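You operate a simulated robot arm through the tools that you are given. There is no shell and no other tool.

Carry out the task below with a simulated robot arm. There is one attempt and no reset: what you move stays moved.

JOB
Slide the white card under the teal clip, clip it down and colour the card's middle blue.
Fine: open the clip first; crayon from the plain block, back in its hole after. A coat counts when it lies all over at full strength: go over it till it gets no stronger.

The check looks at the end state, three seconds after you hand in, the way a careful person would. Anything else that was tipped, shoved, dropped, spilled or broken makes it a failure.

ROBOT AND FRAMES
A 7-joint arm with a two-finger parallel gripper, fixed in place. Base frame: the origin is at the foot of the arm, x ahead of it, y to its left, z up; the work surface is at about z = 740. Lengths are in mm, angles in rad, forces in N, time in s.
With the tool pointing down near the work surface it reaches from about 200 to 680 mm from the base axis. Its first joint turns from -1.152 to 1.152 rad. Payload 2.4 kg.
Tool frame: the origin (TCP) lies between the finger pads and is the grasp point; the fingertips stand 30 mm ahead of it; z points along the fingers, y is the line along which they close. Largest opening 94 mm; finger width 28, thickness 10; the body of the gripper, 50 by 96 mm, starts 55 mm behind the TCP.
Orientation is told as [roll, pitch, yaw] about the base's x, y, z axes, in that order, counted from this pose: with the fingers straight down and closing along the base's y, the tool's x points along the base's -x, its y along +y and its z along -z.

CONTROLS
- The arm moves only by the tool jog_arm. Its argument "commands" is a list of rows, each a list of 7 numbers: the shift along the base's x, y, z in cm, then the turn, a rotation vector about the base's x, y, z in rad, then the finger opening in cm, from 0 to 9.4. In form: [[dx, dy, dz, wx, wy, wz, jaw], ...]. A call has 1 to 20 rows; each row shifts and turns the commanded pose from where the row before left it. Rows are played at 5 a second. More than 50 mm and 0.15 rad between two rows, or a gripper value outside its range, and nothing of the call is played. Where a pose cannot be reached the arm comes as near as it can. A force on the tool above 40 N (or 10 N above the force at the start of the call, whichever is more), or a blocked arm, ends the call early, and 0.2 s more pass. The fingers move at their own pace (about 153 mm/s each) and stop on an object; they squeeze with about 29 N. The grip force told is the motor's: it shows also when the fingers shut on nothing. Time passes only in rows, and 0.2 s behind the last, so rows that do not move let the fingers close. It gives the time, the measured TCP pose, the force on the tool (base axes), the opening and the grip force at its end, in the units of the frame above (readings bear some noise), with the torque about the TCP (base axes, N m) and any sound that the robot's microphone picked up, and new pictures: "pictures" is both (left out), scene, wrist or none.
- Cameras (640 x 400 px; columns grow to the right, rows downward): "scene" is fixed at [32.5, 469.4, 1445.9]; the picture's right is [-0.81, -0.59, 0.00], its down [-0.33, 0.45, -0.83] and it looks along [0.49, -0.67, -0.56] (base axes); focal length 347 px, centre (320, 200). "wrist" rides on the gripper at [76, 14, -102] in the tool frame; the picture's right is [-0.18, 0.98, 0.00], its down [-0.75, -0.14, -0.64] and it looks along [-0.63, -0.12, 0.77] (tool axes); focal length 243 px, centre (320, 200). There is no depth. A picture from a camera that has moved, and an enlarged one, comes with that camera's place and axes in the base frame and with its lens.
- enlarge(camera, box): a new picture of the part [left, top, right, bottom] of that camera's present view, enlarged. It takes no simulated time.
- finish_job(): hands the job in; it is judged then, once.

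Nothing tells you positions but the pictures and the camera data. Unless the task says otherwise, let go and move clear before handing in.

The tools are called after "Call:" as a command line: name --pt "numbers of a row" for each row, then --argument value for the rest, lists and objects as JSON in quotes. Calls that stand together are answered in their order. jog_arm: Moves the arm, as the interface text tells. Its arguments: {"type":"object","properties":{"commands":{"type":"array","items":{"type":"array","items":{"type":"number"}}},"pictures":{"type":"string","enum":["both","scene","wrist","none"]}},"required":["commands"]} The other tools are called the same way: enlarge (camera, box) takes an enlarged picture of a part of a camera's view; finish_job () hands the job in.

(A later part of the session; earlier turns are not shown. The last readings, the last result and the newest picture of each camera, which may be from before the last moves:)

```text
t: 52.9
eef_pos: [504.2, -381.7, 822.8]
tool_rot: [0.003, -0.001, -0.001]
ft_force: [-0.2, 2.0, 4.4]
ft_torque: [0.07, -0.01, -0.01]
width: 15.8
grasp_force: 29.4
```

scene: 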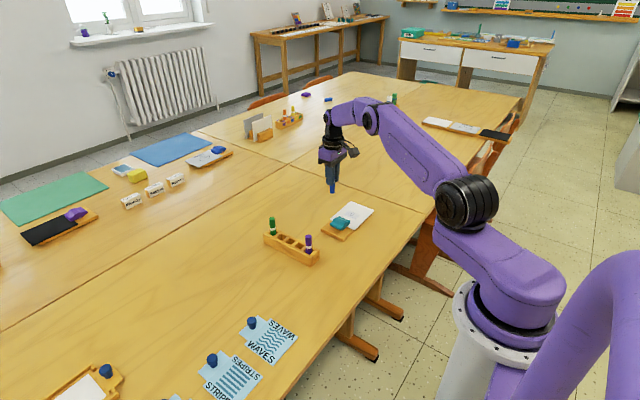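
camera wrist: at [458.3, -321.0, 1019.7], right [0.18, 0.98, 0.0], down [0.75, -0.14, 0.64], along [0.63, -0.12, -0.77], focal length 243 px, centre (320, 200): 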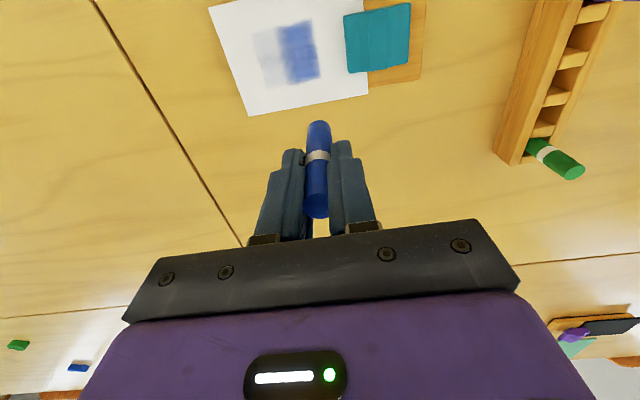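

Contact holds. I press slightly more at this end, do the next lines and then look.

Call:
jog_arm --pt "-0.6 0 -0.05 0 0 0 0" --pt "0 0.51 0.006 0 0 0 0" --pt "0 0.51 0.006 0 0 0 0" --pt "0 0.51 0.006 0 0 0 0" --pt "0 0.51 0.006 0 0 0 0" --pt "0 0.51 0.006 0 0 0 0" --pt "0 0.51 0.006 0 0 0 0" --pt "0 0.51 0.006 0 0 0 0" --pt "0 0.51 0.006 0 0 0 0" --pt "0 0.51 0.006 0 0 0 0" --pictures "none"

Call:
jog_arm --pt "-0.6 0 0 0 0 0 0" --pt "0 -0.51 -0.006 0 0 0 0" --pt "0 -0.51 -0.006 0 0 0 0" --pt "0 -0.51 -0.006 0 0 0 0" --pt "0 -0.51 -0.006 0 0 0 0" --pt "0 -0.51 -0.006 0 0 0 0" --pt "0 -0.51 -0.006 0 0 0 0" --pt "0 -0.51 -0.006 0 0 0 0" --pt "0 -0.51 -0.006 0 0 0 0" --pt "0 -0.51 -0.006 0 0 0 0" --pictures "wrist"

Call:
enlarge --camera "wrist" --box '[180, 20, 440, 200]'

Call:
enlarge --camera "scene" --box '[325, 195, 375, 230]'

```text
t: 55.1
eef_pos: [497.7, -333.8, 823.6]
tool_rot: [0.004, -0.002, 0.0]
ft_force: [0.3, -0.8, 0.6]
ft_torque: [-0.01, 0.01, 0.01]
width: 15.7
grasp_force: 28.9
```

```text
t: 57.3
eef_pos: [491.4, -381.1, 822.0]
tool_rot: [0.003, -0.002, 0.0]
ft_force: [-0.5, 0.6, 1.3]
ft_torque: [0.01, 0.01, -0.03]
width: 15.8
grasp_force: 29.6
camera wrist: at [415.6, -367.6, 924.6], right [0.18, 0.98, 0.0], down [0.75, -0.14, 0.64], along [0.63, -0.11, -0.77], focal length 243 px, centre (320, 200)
```

wrist: 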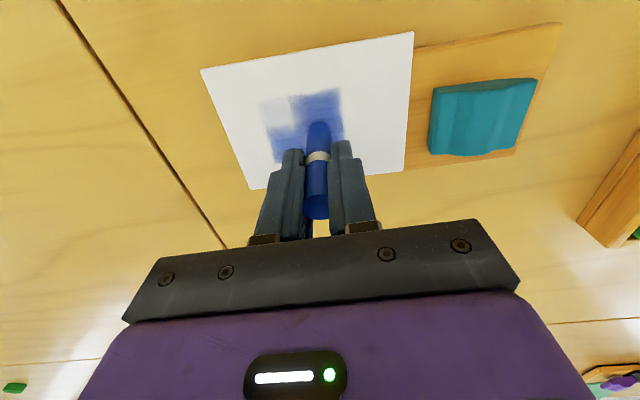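

```text
2.22 times, centred on (310, 110) of wrist
camera zoom: at [415.6, -367.6, 924.6], right [0.18, 0.98, 0.0], down [0.75, -0.14, 0.64], along [0.63, -0.11, -0.77], focal length 539 px, centre (342, 400)
```

zoom: 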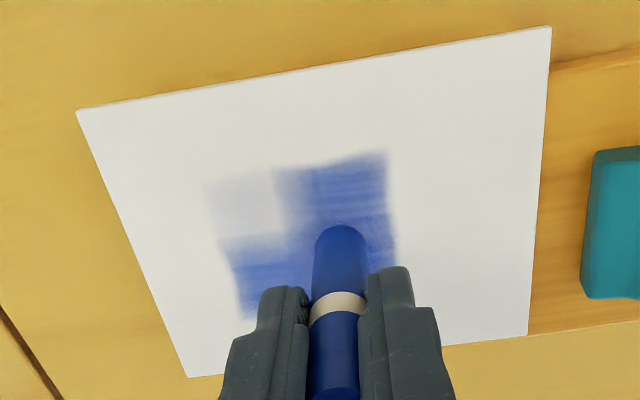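

```text
11.43 times, centred on (350, 212) of scene
camera zoom: at [32.5, 469.4, 1445.9], right [-0.81, -0.59, 0.0], down [-0.33, 0.45, -0.83], along [0.49, -0.67, -0.56], focal length 3964 px, centre (-23, 57)
```

zoom: 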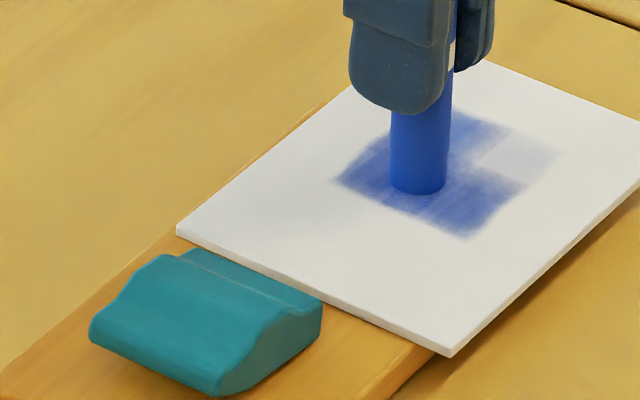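

The backward (-y) strokes at ~20 N dragged the card out of the clip by about 32 mm. I'll put the crayon back in its hole, re-open the clip, push the card in again, re-clip, and then colour with light strokes only toward the clip.

Call:
jog_arm --pt "0 0 2 0 0 0 0" --pt "0 0 4 0 0 0 0" --pt "0 0 4 0 0 0 0" --pt "1.0 3.913 0 0 0 0 0" --pt "1.0 3.913 0 0 0 0 0" --pt "1.0 3.913 0 0 0 0 0" --pt "1.0 3.913 0 0 0 0 0" --pt "1.0 3.913 0 0 0 0 0" --pt "1.0 3.913 0 0 0 0 0" --pt "1.0 3.912 0 0 0 0 0" --pt "0 0 0 0 0 0 0"

Call:
enlarge --camera "scene" --box '[310, 180, 410, 242]'

Call:
enlarge --camera "scene" --box '[240, 170, 340, 270]'

Call:
enlarge --camera "wrist" --box '[200, 60, 440, 240]'

```text
t: 59.7
eef_pos: [557.7, -107.0, 922.8]
tool_rot: [0.004, -0.003, 0.0]
ft_force: [0.5, 0.0, -0.5]
ft_torque: [0.03, -0.04, 0.03]
width: 15.9
grasp_force: 29.1
camera wrist: at [481.9, -94.6, 1025.7], right [0.18, 0.98, 0.0], down [0.75, -0.14, 0.64], along [0.63, -0.12, -0.77], focal length 243 px, centre (320, 200)
```

scene: 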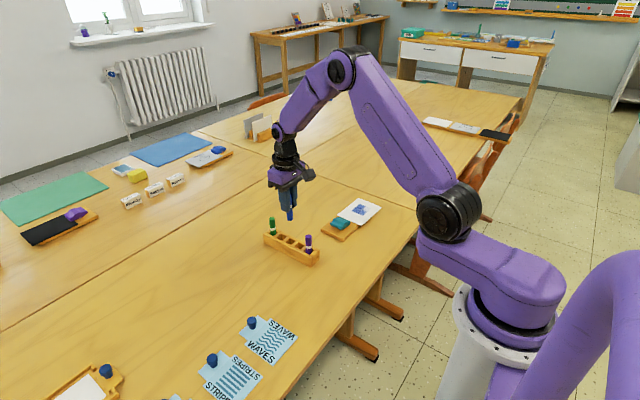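
wrist: 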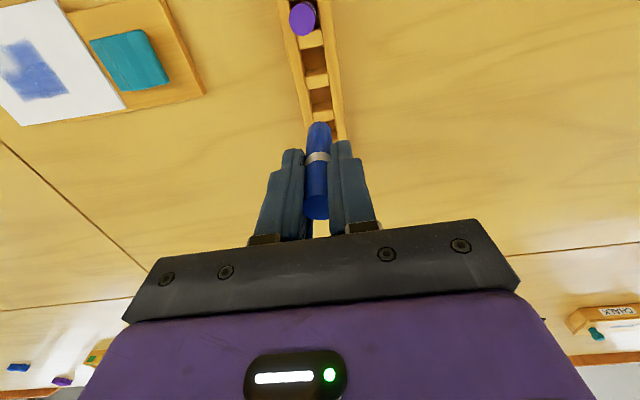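

```text
6.40 times, centred on (360, 211) of scene
camera zoom: at [32.5, 469.4, 1445.9], right [-0.81, -0.59, 0.0], down [-0.33, 0.45, -0.83], along [0.49, -0.67, -0.56], focal length 2220 px, centre (64, 130)
```

zoom: 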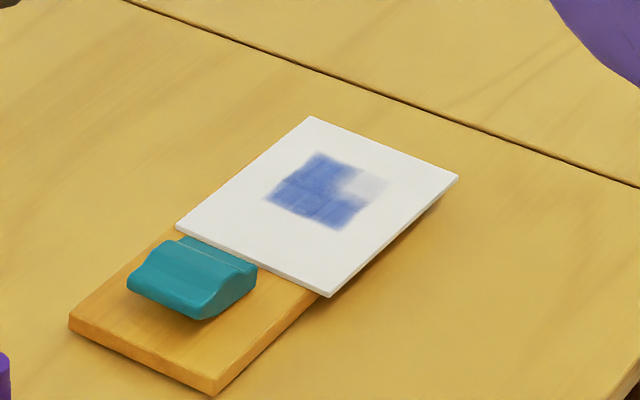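

```text
4.00 times, centred on (290, 220) of scene
camera zoom: at [32.5, 469.4, 1445.9], right [-0.81, -0.59, 0.0], down [-0.33, 0.45, -0.83], along [0.49, -0.67, -0.56], focal length 1387 px, centre (440, 120)
```

zoom: 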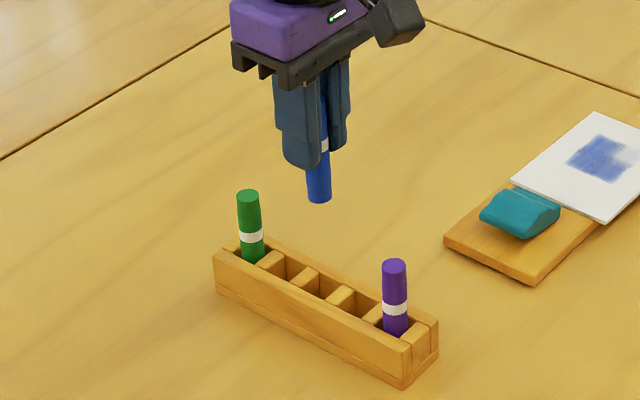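

```text
2.22 times, centred on (320, 150) of wrist
camera zoom: at [481.9, -94.6, 1025.7], right [0.18, 0.98, 0.0], down [0.75, -0.14, 0.64], along [0.63, -0.12, -0.77], focal length 539 px, centre (320, 311)
```

zoom: 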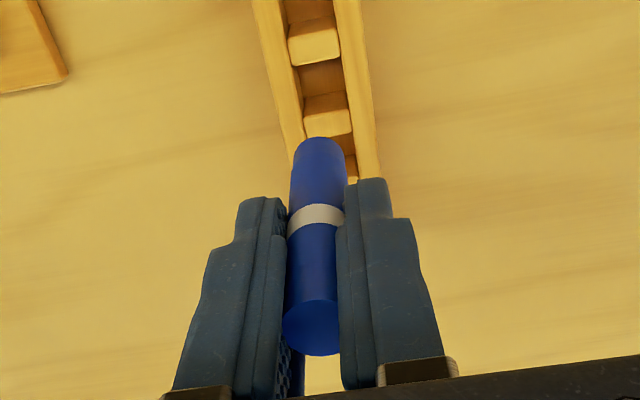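

The crayon is back above its hole; I lower it slowly, checking for contact.

Call:
jog_arm --pt "0 0 -4 0 0 0 0" --pt "0 0 -3 0 0 0 0" --pt "0 0 -0.5 0 0 0 0" --pt "0 0 0 0 0 0 0"

Call:
enlarge --camera "scene" --box '[255, 200, 325, 270]'

Call:
enlarge --camera "wrist" --box '[250, 60, 400, 220]'

```text
t: 60.7
eef_pos: [558.2, -106.3, 847.8]
tool_rot: [0.002, -0.001, 0.0]
ft_force: [-0.3, 0.2, -0.1]
ft_torque: [-0.04, 0.01, -0.04]
width: 15.8
grasp_force: 29.0
camera wrist: at [483.2, -93.3, 949.6], right [0.18, 0.98, 0.0], down [0.75, -0.14, 0.64], along [0.63, -0.12, -0.77], focal length 243 px, centre (320, 200)
```

scene: 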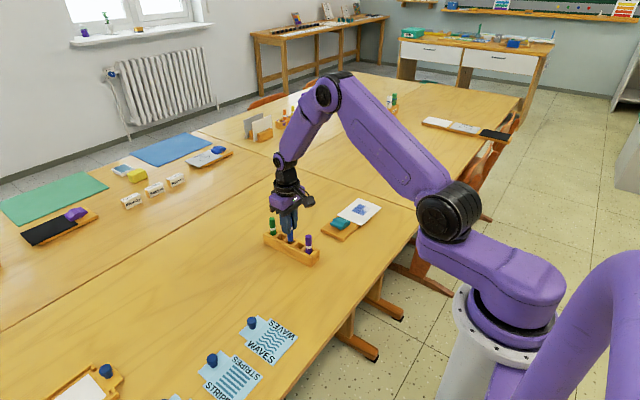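
wrist: 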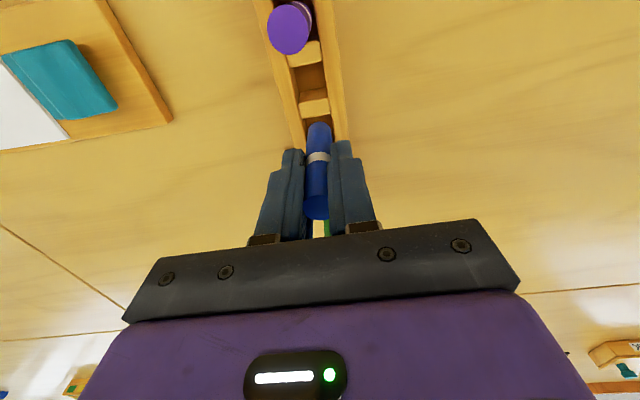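

```text
5.71 times, centred on (290, 235) of scene
camera zoom: at [32.5, 469.4, 1445.9], right [-0.81, -0.59, 0.0], down [-0.33, 0.45, -0.83], along [0.49, -0.67, -0.56], focal length 1982 px, centre (491, 0)
```

zoom: 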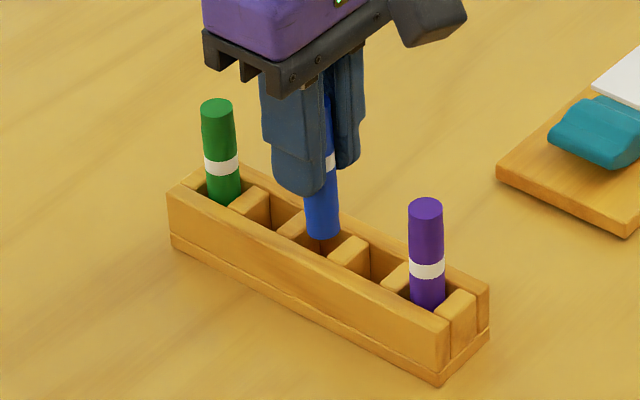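

```text
2.50 times, centred on (325, 140) of wrist
camera zoom: at [483.2, -93.3, 949.6], right [0.18, 0.98, 0.0], down [0.75, -0.14, 0.64], along [0.63, -0.12, -0.77], focal length 606 px, centre (308, 350)
```

zoom: 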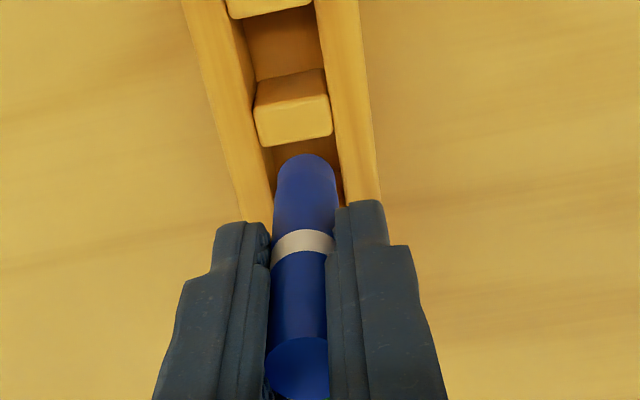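

The tip is right over its hole between the dividers. I lower the last 35 mm and release.

Call:
jog_arm --pt "0 0 -0.8 0 0 0 0" --pt "0 0 -0.8 0 0 0 0" --pt "0 0 -0.8 0 0 0 0" --pt "0 0 -0.6 0 0 0 0" --pt "0 0 -0.4 0 0 0 0" --pt "0 0 0 0 0 0 0" --pictures "scene"

Call:
enlarge --camera "scene" --box '[255, 200, 325, 270]'

```text
t: 62.1
eef_pos: [561.1, -107.5, 814.4]
tool_rot: [0.003, -0.001, -0.001]
ft_force: [-2.1, 0.8, 10.3]
ft_torque: [0.04, 0.14, -0.01]
width: 15.7
grasp_force: 29.0
```

scene: 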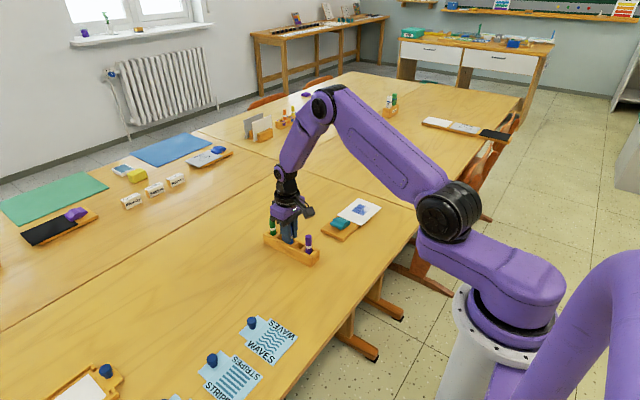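

```text
5.71 times, centred on (290, 235) of scene
camera zoom: at [32.3, 469.4, 1445.9], right [-0.81, -0.59, 0.0], down [-0.33, 0.45, -0.83], along [0.49, -0.67, -0.56], focal length 1982 px, centre (491, 0)
```

zoom: 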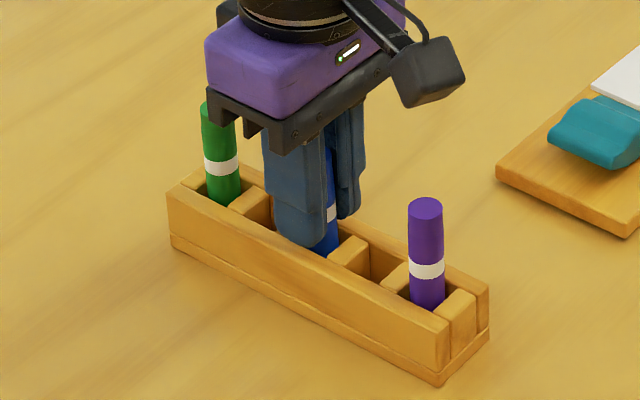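

It touches bottom (10 N). I release and rise, then look.

Call:
jog_arm --pt "0 0 0.08 0 0 0 0" --pt "0 0 0 0 0 0 3" --pt "0 0 0 0 0 0 5" --pt "0 0 3 0 0 0 5" --pt "0 0 4 0 0 0 5" --pt "0 0 3 0 0 0 5" --pt "0 0 0 0 0 0 5"

Call:
enlarge --camera "scene" --box '[255, 200, 325, 270]'

Call:
enlarge --camera "wrist" --box '[200, 60, 440, 210]'

Call:
enlarge --camera "scene" --box '[320, 195, 380, 240]'

```text
t: 63.7
eef_pos: [560.5, -108.5, 913.4]
tool_rot: [0.002, 0.001, 0.002]
ft_force: [0.3, 0.1, 0.4]
ft_torque: [-0.03, 0.0, 0.02]
width: 49.9
grasp_force: 0.1
camera wrist: at [484.3, -95.0, 1015.8], right [0.18, 0.98, 0.0], down [0.75, -0.14, 0.64], along [0.63, -0.12, -0.77], focal length 243 px, centre (320, 200)
```

scene: 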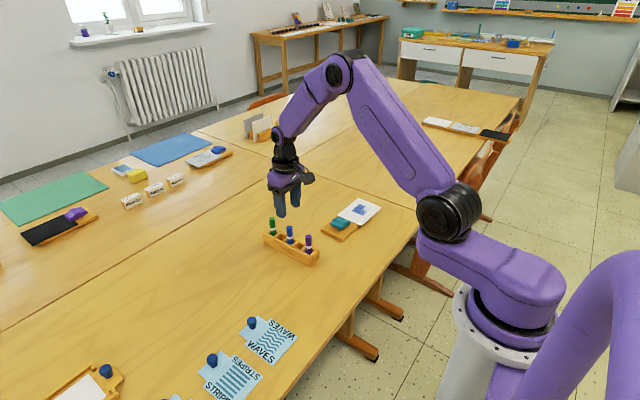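
wrist: 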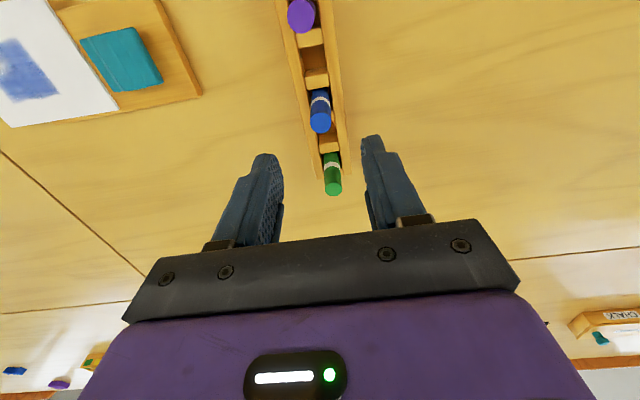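

```text
5.71 times, centred on (290, 235) of scene
camera zoom: at [32.5, 469.4, 1445.9], right [-0.81, -0.59, 0.0], down [-0.33, 0.45, -0.83], along [0.49, -0.67, -0.56], focal length 1982 px, centre (491, 0)
```

zoom: 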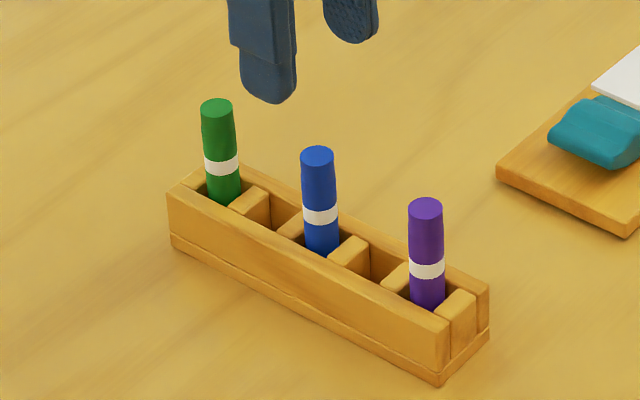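

```text
2.67 times, centred on (320, 135) of wrist
camera zoom: at [484.3, -95.0, 1015.8], right [0.18, 0.98, 0.0], down [0.75, -0.14, 0.64], along [0.63, -0.12, -0.77], focal length 647 px, centre (320, 373)
```

zoom: 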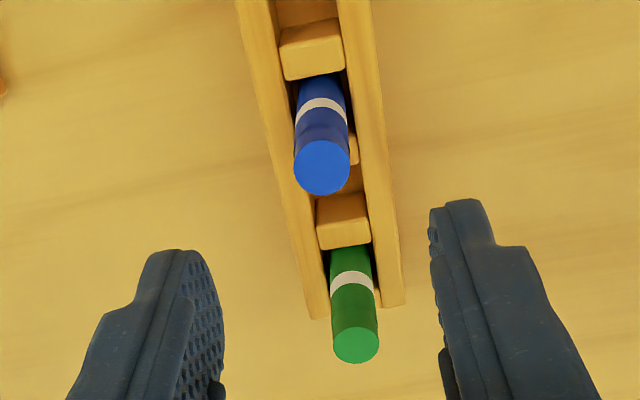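

```text
8.89 times, centred on (350, 218) of scene
camera zoom: at [32.5, 469.4, 1445.9], right [-0.81, -0.59, 0.0], down [-0.33, 0.45, -0.83], along [0.49, -0.67, -0.56], focal length 3083 px, centre (53, 44)
```

zoom: 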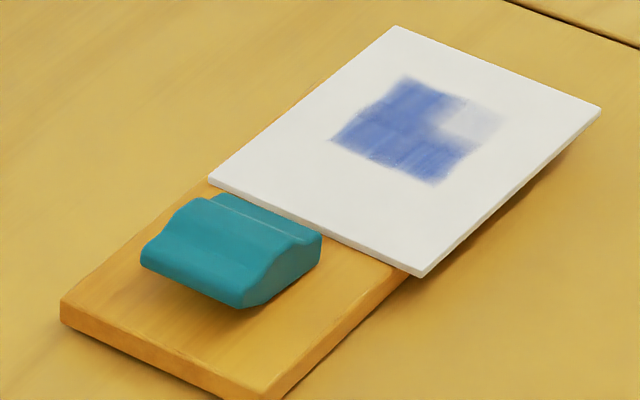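

The crayon is back properly. The card now lies at about x 437–533, y -448…-316, shifted ~10 mm toward the robot, so first I nudge it +x with both fingers open against its long edge.

Call:
jog_arm --pt "-2.133 -3.911 0 0 0 0 5" --pt "-2.133 -3.911 0 0 0 0 5" --pt "-2.133 -3.911 0 0 0 0 6" --pt "-2.133 -3.911 0 0 0 0 7" --pt "-2.133 -3.911 0 0 0 0 7" --pt "-2.133 -3.911 0 0 0 0 7" --pt "-2.132 -3.914 0 0 0 0 7" --pt "0 0 -4 0 0 0 7" --pt "0 0 -4 0 0 0 7" --pt "0 0 -3 0 0 0 7" --pt "0 0 0 0 0 0 7"

Call:
enlarge --camera "scene" --box '[310, 180, 410, 242]'

Call:
enlarge --camera "wrist" --box '[160, 60, 480, 260]'

```text
t: 66.1
eef_pos: [413.2, -380.3, 804.3]
tool_rot: [0.002, -0.001, -0.002]
ft_force: [-0.3, 0.1, -0.3]
ft_torque: [0.03, 0.01, 0.01]
width: 70.0
grasp_force: 0.2
camera wrist: at [336.0, -367.2, 905.4], right [0.18, 0.98, 0.0], down [0.75, -0.14, 0.64], along [0.63, -0.12, -0.77], focal length 243 px, centre (320, 200)
```

scene: 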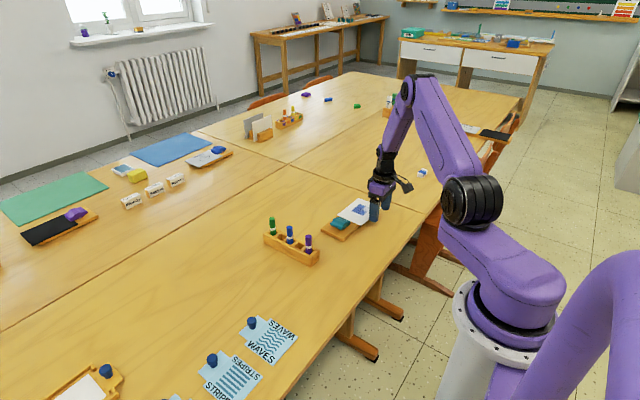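
wrist: 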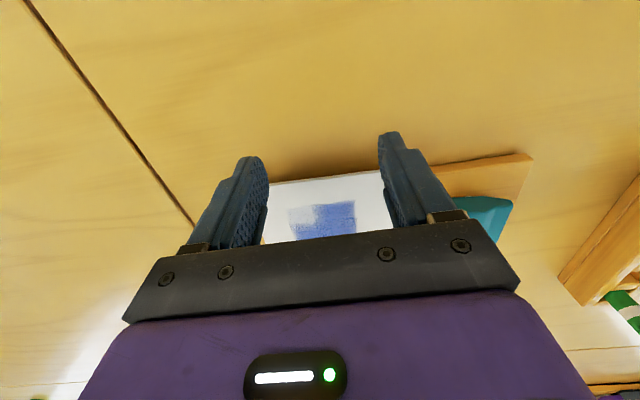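

```text
6.40 times, centred on (360, 211) of scene
camera zoom: at [32.5, 469.4, 1445.9], right [-0.81, -0.59, 0.0], down [-0.33, 0.45, -0.83], along [0.49, -0.67, -0.56], focal length 2220 px, centre (64, 130)
```

zoom: 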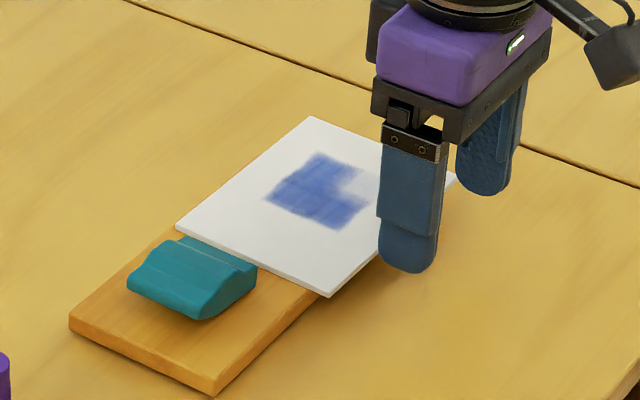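

```text
2.00 times, centred on (320, 160) of wrist
camera zoom: at [336.0, -367.2, 905.4], right [0.18, 0.98, 0.0], down [0.75, -0.14, 0.64], along [0.63, -0.12, -0.77], focal length 485 px, centre (320, 280)
```

zoom: 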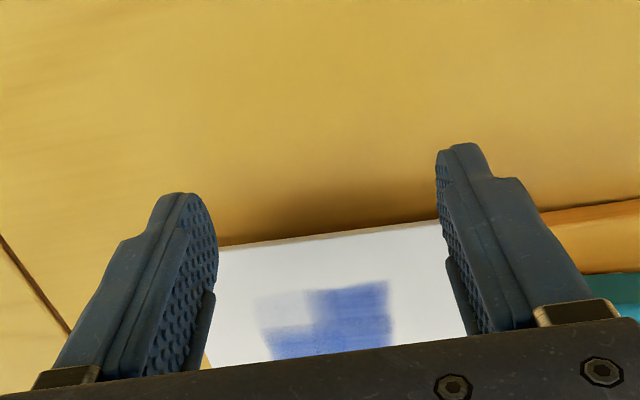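

The card's edge is at x≈437–441, the fingers just clear of it. I lower to edge height and push +x by 22 mm (about 10 mm of card motion).

Call:
jog_arm --pt "0 0 -2 0 0 0 7" --pt "0 0 -1.2 0 0 0 7" --pt "0.4 0 0 0 0 0 7" --pt "0.4 0 0 0 0 0 7" --pt "0.2 0 0 0 0 0 7" --pt "0.2 0 0 0 0 0 7" --pt "0.2 0 0 0 0 0 7" --pt "0.2 0 0 0 0 0 7" --pt "0.2 0 0 0 0 0 7" --pt "0.2 0 0 0 0 0 7" --pt "0 0 0 0 0 0 7"

Call:
enlarge --camera "scene" --box '[310, 180, 410, 242]'

Call:
enlarge --camera "wrist" --box '[160, 60, 480, 260]'

```text
t: 68.5
eef_pos: [431.5, -379.3, 772.8]
tool_rot: [0.003, -0.001, 0.003]
ft_force: [0.5, 0.4, 0.2]
ft_torque: [0.03, -0.01, -0.02]
width: 70.3
grasp_force: 0.0
camera wrist: at [356.3, -367.0, 874.5], right [0.18, 0.98, 0.0], down [0.75, -0.14, 0.64], along [0.63, -0.12, -0.77], focal length 243 px, centre (320, 200)
```

scene: 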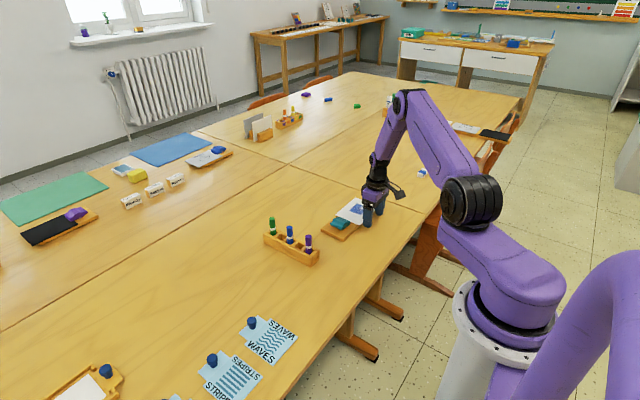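
wrist: 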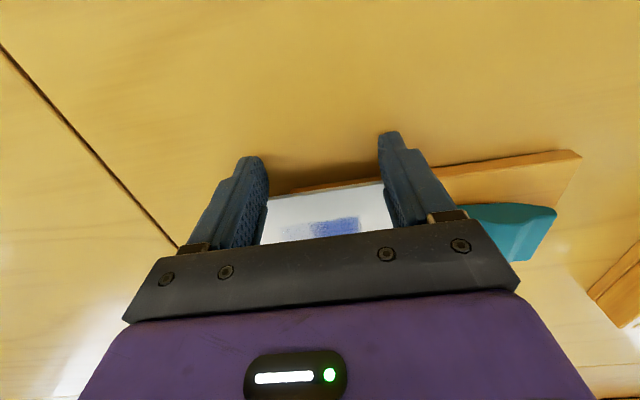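

```text
6.40 times, centred on (360, 211) of scene
camera zoom: at [32.5, 469.4, 1445.9], right [-0.81, -0.59, 0.0], down [-0.33, 0.45, -0.83], along [0.49, -0.67, -0.56], focal length 2220 px, centre (64, 130)
```

zoom: 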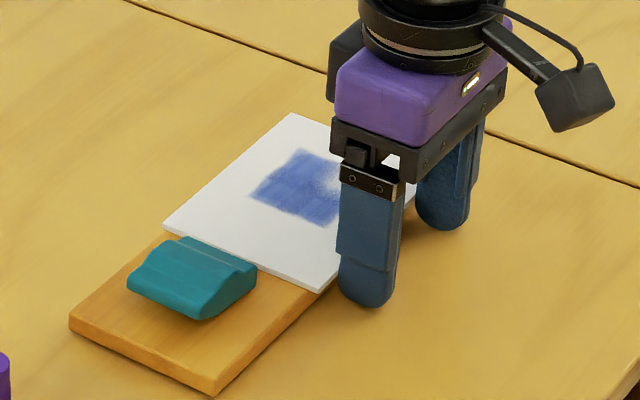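

```text
2.00 times, centred on (320, 160) of wrist
camera zoom: at [356.3, -367.0, 874.5], right [0.18, 0.98, 0.0], down [0.75, -0.14, 0.64], along [0.63, -0.12, -0.77], focal length 485 px, centre (320, 280)
```

zoom: 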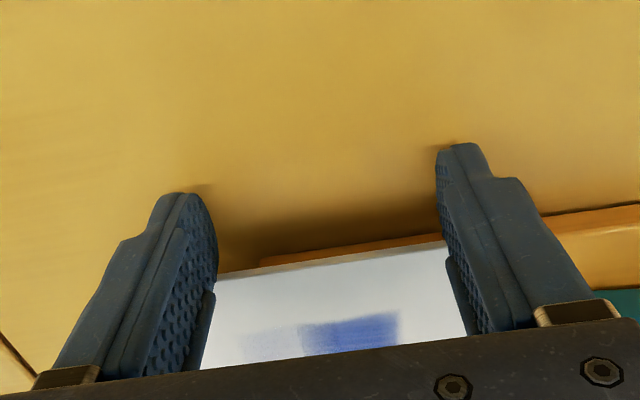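

The card is straight again with its edge at x≈447. I back off, rise, close the fingers and go over the clip's tail to open it again.

Call:
jog_arm --pt "-1 0 0 0 0 0 7" --pt "-1 0 2 0 0 0 7" --pt "0 0 4 0 0 0 7" --pt "0 0 4 0 0 0 4" --pt "2.85 4.0 0 0 0 0 2" --pt "2.85 4.0 0 0 0 0 0" --pt "2.85 4.75 0 0 0 0 0" --pt "0 0 -2.5 0 0 0 0" --pt "0 0 -2.5 0 0 0 0" --pt "0 0 0 0 0 0 0" --pictures "scene"

Call:
enlarge --camera "scene" --box '[310, 180, 410, 242]'

```text
refused: row 7 steps farther than a row can; nothing moved
```

```text
6.40 times, centred on (360, 211) of scene
camera zoom: at [32.5, 469.4, 1445.9], right [-0.81, -0.59, 0.0], down [-0.33, 0.45, -0.83], along [0.49, -0.67, -0.56], focal length 2220 px, centre (64, 130)
```

zoom: 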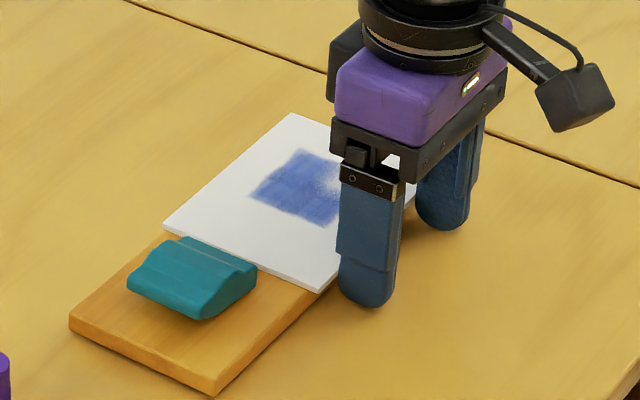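

One row was too long; I split the move into four and repeat.

Call:
jog_arm --pt "-1 0 0 0 0 0 7" --pt "-1 0 2 0 0 0 7" --pt "0 0 4 0 0 0 7" --pt "0 0 4 0 0 0 4" --pt "2.14 3.19 0 0 0 0 2" --pt "2.14 3.19 0 0 0 0 0" --pt "2.14 3.19 0 0 0 0 0" --pt "2.13 3.18 0 0 0 0 0" --pt "0 0 -2.5 0 0 0 0" --pt "0 0 -2.5 0 0 0 0" --pt "0 0 0 0 0 0 0" --pictures "scene"

Call:
enlarge --camera "scene" --box '[310, 180, 410, 242]'

```text
t: 70.9
eef_pos: [501.2, -254.8, 821.4]
tool_rot: [0.004, -0.003, 0.001]
ft_force: [-0.5, -0.9, -1.2]
ft_torque: [0.02, 0.01, -0.02]
width: 0.0
grasp_force: 28.7
```

scene: 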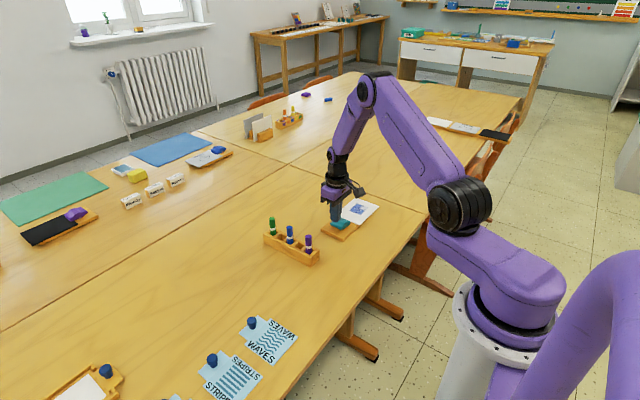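

```text
6.40 times, centred on (360, 211) of scene
camera zoom: at [32.5, 469.4, 1445.9], right [-0.81, -0.59, 0.0], down [-0.33, 0.45, -0.83], along [0.49, -0.67, -0.56], focal length 2220 px, centre (64, 130)
```

zoom: 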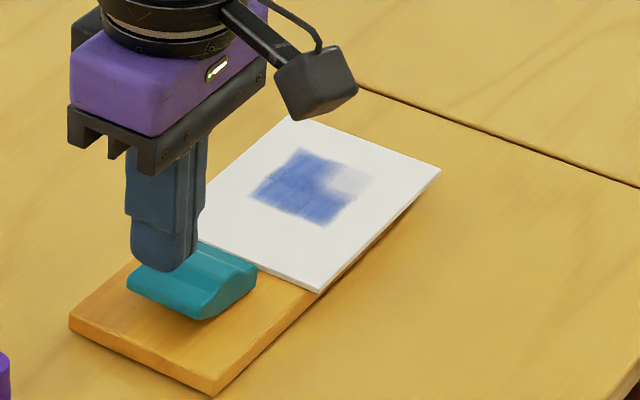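

Above the tail; pressing down in small steps to open the clip.

Call:
jog_arm --pt "0 0 -0.8 0 0 0 0" --pt "0 0 -0.6 0 0 0 0" --pt "0 0 -0.2 0 0 0 0" --pt "0 0 -0.2 0 0 0 0" --pt "0 0 -0.2 0 0 0 0" --pt "0 0 -0.2 0 0 0 0" --pt "0 0 -0.2 0 0 0 0" --pt "0 0 -0.2 0 0 0 0" --pt "0 0 -0.2 0 0 0 0" --pt "0 0 0 0 0 0 0" --pictures "none"

Call:
enlarge --camera "scene" --box '[320, 200, 370, 240]'

```text
t: 72.7
eef_pos: [498.2, -254.2, 799.7]
tool_rot: [0.003, 0.0, -0.001]
ft_force: [-6.4, 3.6, 15.5]
ft_torque: [-0.04, 0.23, -0.08]
width: 0.3
grasp_force: 29.1
stopped in row 9: the force on the tool passed its limit at 46 N (the readings are from after the stop); the commanded pose is now the measured one
```

```text
10.00 times, centred on (345, 220) of scene
camera zoom: at [32.1, 469.6, 1445.8], right [-0.81, -0.59, 0.0], down [-0.33, 0.45, -0.83], along [0.49, -0.67, -0.56], focal length 3468 px, centre (70, 0)
```

zoom: 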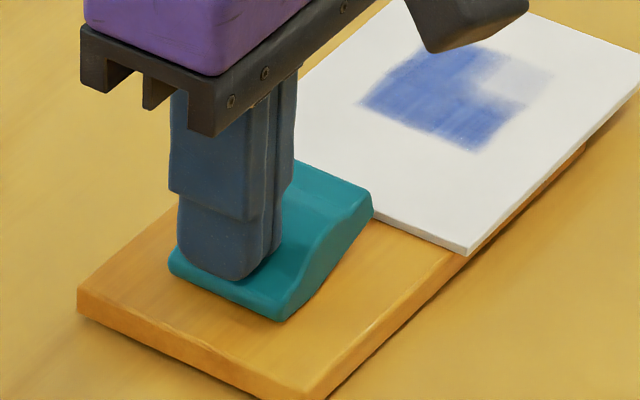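

The clip is open again. I rise, turn -90° and move to the card's far end to push it back in.

Call:
jog_arm --pt "0 0 1 0 0 0 0" --pt "0 0 4 0 0 0 0" --pt "0 0 4 0 0 0 0" --pt "-0.145 -2 0 0 0 -0.1428 0" --pt "-0.145 -2 0 0 0 -0.1428 0" --pt "-0.145 -2 0 0 0 -0.1428 0" --pt "-0.145 -2 0 0 0 -0.1428 0" --pt "-0.145 -2 0 0 0 -0.1428 0" --pt "-0.145 -2 0 0 0 -0.1428 3" --pt "-0.145 -2 0 0 0 -0.1428 5" --pt "-0.145 -2 0 0 0 -0.1428 5" --pt "-0.145 -2 0 0 0 -0.1428 5" --pt "-0.145 -2 0 0 0 -0.1428 5" --pt "-0.145 -2 0 0 0 -0.1428 5" --pt "0 0 -4 0 0 0 5" --pt "0 0 -3 0 0 0 5" --pt "0 0 0 0 0 0 5"

Call:
enlarge --camera "scene" --box '[310, 180, 410, 242]'

Call:
enlarge --camera "wrist" --box '[160, 0, 480, 200]'

```text
t: 76.3
eef_pos: [481.1, -476.4, 819.3]
tool_rot: [0.005, -0.003, -1.571]
ft_force: [-0.1, -0.1, 0.6]
ft_torque: [0.02, 0.02, 0.01]
width: 49.8
grasp_force: 0.0
camera wrist: at [495.3, -400.1, 921.6], right [0.98, -0.18, 0.0], down [-0.14, -0.75, 0.64], along [-0.12, -0.63, -0.77], focal length 243 px, centre (320, 200)
```

scene: 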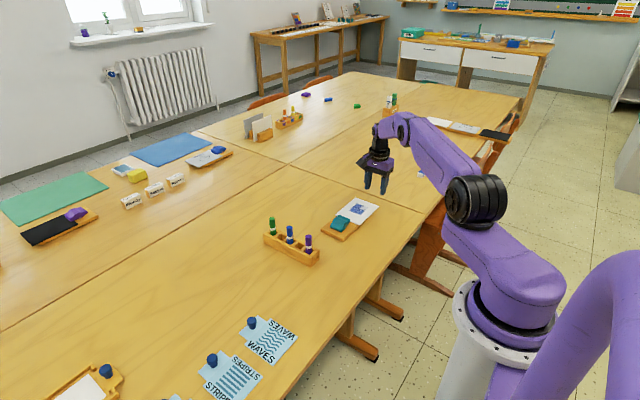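
wrist: 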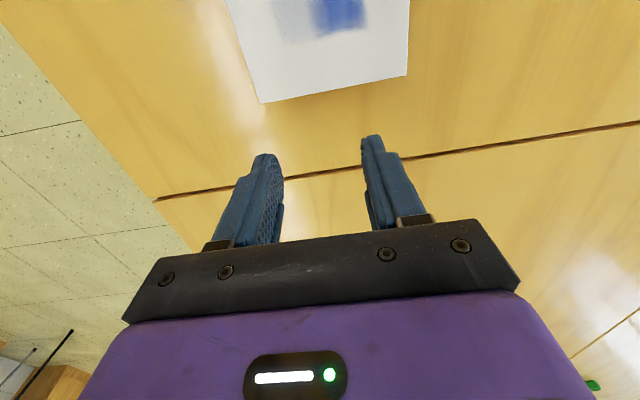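

```text
6.40 times, centred on (360, 211) of scene
camera zoom: at [32.5, 469.4, 1445.9], right [-0.81, -0.59, 0.0], down [-0.33, 0.45, -0.83], along [0.49, -0.67, -0.56], focal length 2220 px, centre (64, 130)
```

zoom: 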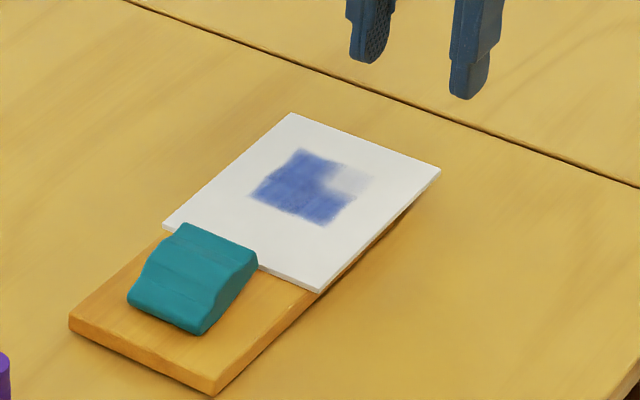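

```text
2.00 times, centred on (320, 100) of wrist
camera zoom: at [495.3, -400.1, 921.6], right [0.98, -0.18, 0.0], down [-0.14, -0.75, 0.64], along [-0.12, -0.63, -0.77], focal length 485 px, centre (320, 400)
```

zoom: 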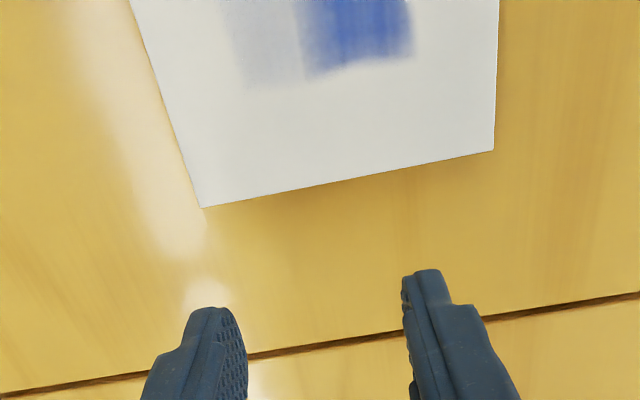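

The card's end is straight at y≈-447. I lower to edge height and push it in by ~33 mm.

Call:
jog_arm --pt "0 0 -3 0 0 0 5" --pt "0 0 -1.7 0 0 0 5" --pt "0 0.5 0 0 0 0 5" --pt "0 0.5 0 0 0 0 5" --pt "0 0.25 0 0 0 0 5" --pt "0 0.25 0 0 0 0 5" --pt "0 0.25 0 0 0 0 5" --pt "0 0.25 0 0 0 0 5" --pt "0 0.25 0 0 0 0 5" --pt "0 0.25 0 0 0 0 5" --pt "0 0.25 0 0 0 0 5" --pt "0 0.25 0 0 0 0 5" --pt "0 0.25 0 0 0 0 5" --pt "0 0.25 0 0 0 0 5" --pt "0 0.25 0 0 0 0 5" --pt "0 0.25 0 0 0 0 5" --pt "0 0 0 0 0 0 5"

Call:
enlarge --camera "scene" --box '[310, 180, 410, 242]'

Call:
enlarge --camera "wrist" --box '[160, 0, 480, 200]'

```text
t: 79.9
eef_pos: [483.0, -435.3, 771.5]
tool_rot: [0.005, -0.001, -1.57]
ft_force: [0.3, -0.4, 0.0]
ft_torque: [0.01, 0.02, -0.01]
width: 49.6
grasp_force: 0.0
camera wrist: at [497.0, -360.3, 872.6], right [0.98, -0.18, 0.0], down [-0.14, -0.75, 0.64], along [-0.12, -0.63, -0.77], focal length 243 px, centre (320, 200)
```

scene: 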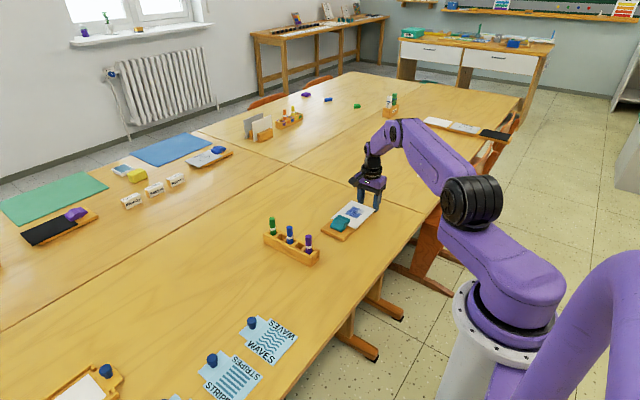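
wrist: 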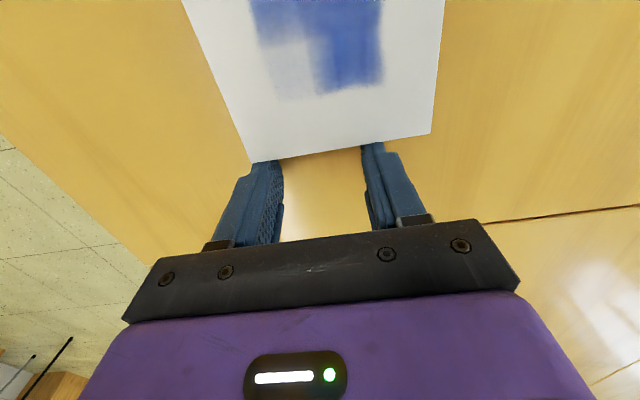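

```text
6.40 times, centred on (360, 211) of scene
camera zoom: at [32.5, 469.4, 1445.9], right [-0.81, -0.59, 0.0], down [-0.33, 0.45, -0.83], along [0.49, -0.67, -0.56], focal length 2220 px, centre (64, 130)
```

zoom: 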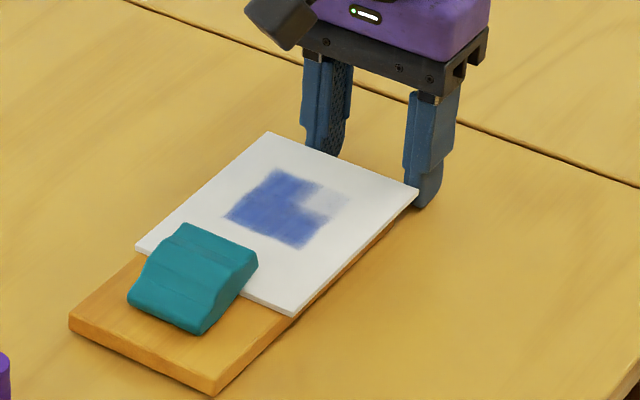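

```text
2.00 times, centred on (320, 100) of wrist
camera zoom: at [497.0, -360.3, 872.6], right [0.98, -0.18, 0.0], down [-0.14, -0.75, 0.64], along [-0.12, -0.63, -0.77], focal length 485 px, centre (320, 400)
```

zoom: 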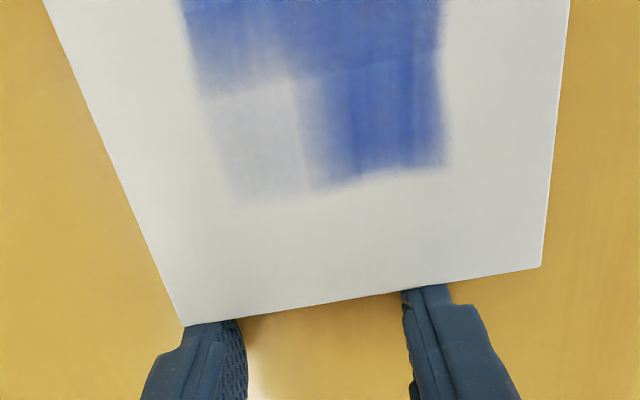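

The front edge is ~12 mm under the mouth. I push ~8 mm more, watching the force, then back off and go to press the mouth shut.

Call:
jog_arm --pt "0 0.2 0 0 0 0 5" --pt "0 0.2 0 0 0 0 5" --pt "0 0.2 0 0 0 0 5" --pt "0 0.2 0 0 0 0 5" --pt "0 0 0 0 0 0 5" --pictures "none"

Call:
enlarge --camera "scene" --box '[310, 180, 410, 242]'

```text
t: 81.1
eef_pos: [482.8, -428.2, 771.7]
tool_rot: [0.003, -0.001, -1.571]
ft_force: [-0.4, -2.7, -0.4]
ft_torque: [-0.05, 0.02, -0.08]
width: 50.1
grasp_force: 0.1
```

```text
6.40 times, centred on (360, 211) of scene
camera zoom: at [32.5, 469.3, 1445.9], right [-0.81, -0.59, 0.0], down [-0.33, 0.45, -0.83], along [0.49, -0.67, -0.56], focal length 2220 px, centre (64, 130)
```

zoom: 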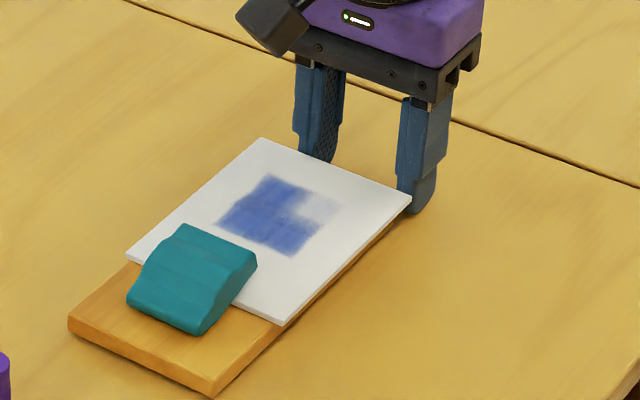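

The card now meets a stop behind the mouth (2.7 N). I back off and go over the mouth with closed fingers.

Call:
jog_arm --pt "0 -0.5 0 0 0 0 5" --pt "0 -0.8 0 0 0 0 5" --pt "0 -0.5 2 0 0 0 5" --pt "0 0 4 0 0 0 5" --pt "0 3 4 0 0 0 5" --pt "0 4.5 0 0 0 0 3" --pt "0 4.5 0 0 0 0 0" --pt "1.4 3.1 0 0 0 0 0" --pt "0 0 -2.5 0 0 0 0" --pt "0 0 -2.2 0 0 0 0" --pt "0 0 0 0 0 0 0"

Call:
enlarge --camera "wrist" --box '[160, 0, 480, 200]'

Call:
enlarge --camera "scene" --box '[310, 180, 410, 242]'

```text
t: 83.5
eef_pos: [494.7, -295.0, 824.7]
tool_rot: [0.005, -0.002, -1.57]
ft_force: [-0.9, 0.4, -0.6]
ft_torque: [0.01, -0.02, -0.01]
width: 0.0
grasp_force: 29.1
camera wrist: at [508.7, -220.0, 925.3], right [0.98, -0.18, 0.0], down [-0.14, -0.75, 0.64], along [-0.12, -0.63, -0.77], focal length 243 px, centre (320, 200)
```

scene: 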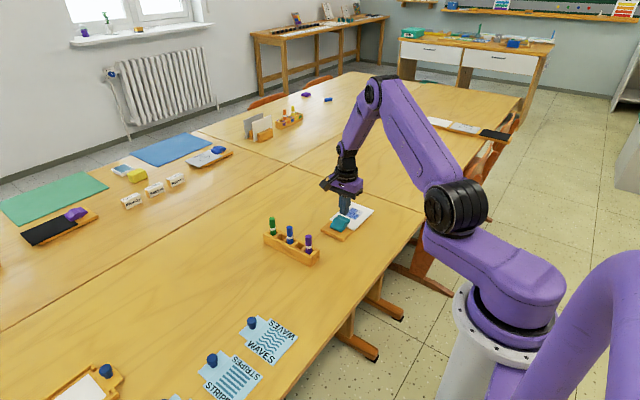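
wrist: 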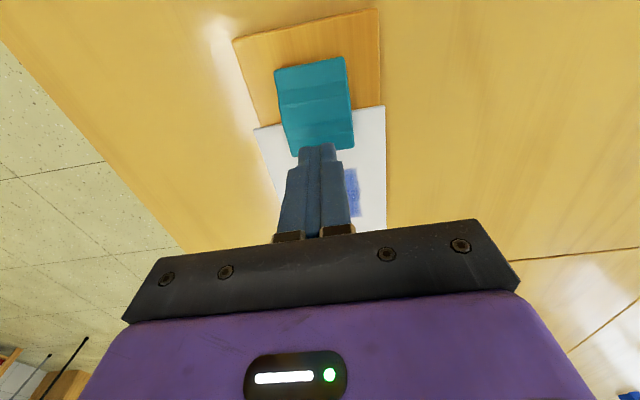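

```text
2.00 times, centred on (320, 100) of wrist
camera zoom: at [508.7, -220.0, 925.3], right [0.98, -0.18, 0.0], down [-0.14, -0.75, 0.64], along [-0.12, -0.63, -0.77], focal length 485 px, centre (320, 400)
```

zoom: 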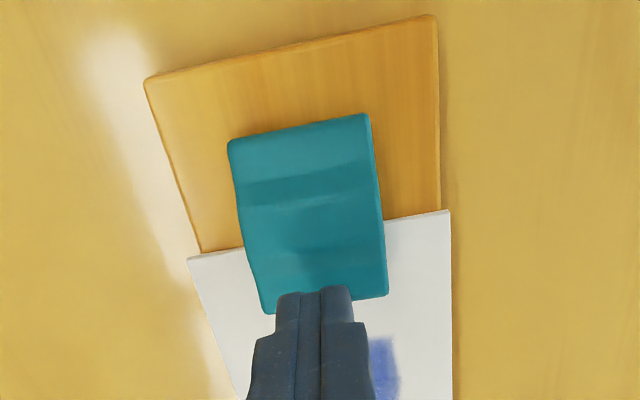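

```text
6.40 times, centred on (360, 211) of scene
camera zoom: at [32.5, 469.4, 1445.9], right [-0.81, -0.59, 0.0], down [-0.33, 0.45, -0.83], along [0.49, -0.67, -0.56], focal length 2220 px, centre (64, 130)
```

zoom: 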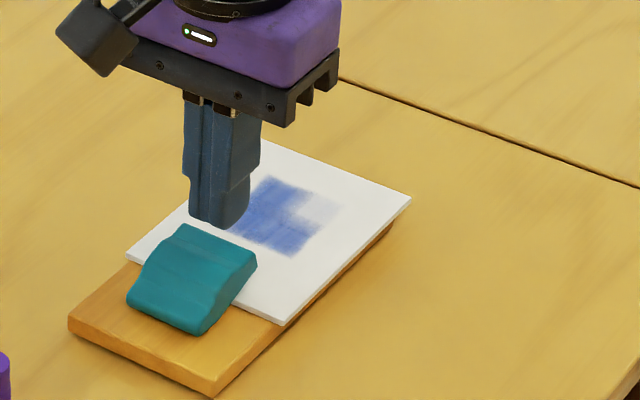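

Positioned over the mouth. I press down until the clip is fully shut.

Call:
jog_arm --pt "0 0 -0.5 0 0 0 0" --pt "0 0 -0.5 0 0 0 0" --pt "0 0 -0.2 0 0 0 0" --pt "0 0 -0.2 0 0 0 0" --pt "0 0 -0.2 0 0 0 0" --pt "0 0 -0.2 0 0 0 0" --pt "0 0 -0.2 0 0 0 0" --pt "0 0 -0.2 0 0 0 0" --pt "0 0 -0.2 0 0 0 0" --pt "0 0 -0.2 0 0 0 0" --pt "0 0 -0.2 0 0 0 0" --pt "0 0 -0.2 0 0 0 0" --pt "0 0 0 0 0 0 0" --pictures "none"

Call:
enlarge --camera "scene" --box '[320, 200, 370, 240]'

```text
t: 85.5
eef_pos: [496.0, -292.9, 803.2]
tool_rot: [0.001, 0.0, -1.568]
ft_force: [-4.7, 3.7, 11.6]
ft_torque: [0.31, 0.14, 0.06]
width: 0.2
grasp_force: 29.1
stopped in row 10: the force on the tool passed its limit at 46 N (the readings are from after the stop); the commanded pose is now the measured one
```

```text
10.00 times, centred on (345, 220) of scene
camera zoom: at [32.2, 469.6, 1445.9], right [-0.81, -0.59, 0.0], down [-0.33, 0.45, -0.83], along [0.49, -0.67, -0.56], focal length 3468 px, centre (70, 0)
```

zoom: 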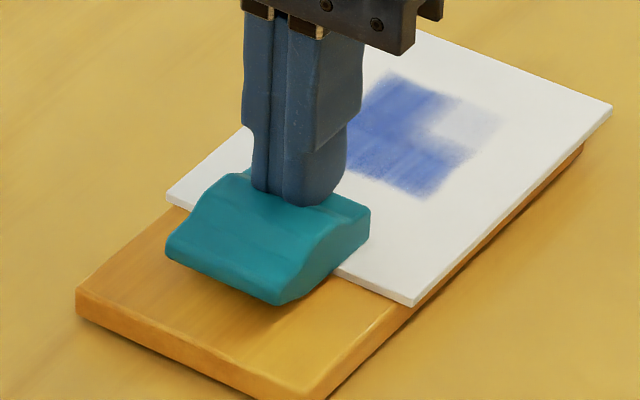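

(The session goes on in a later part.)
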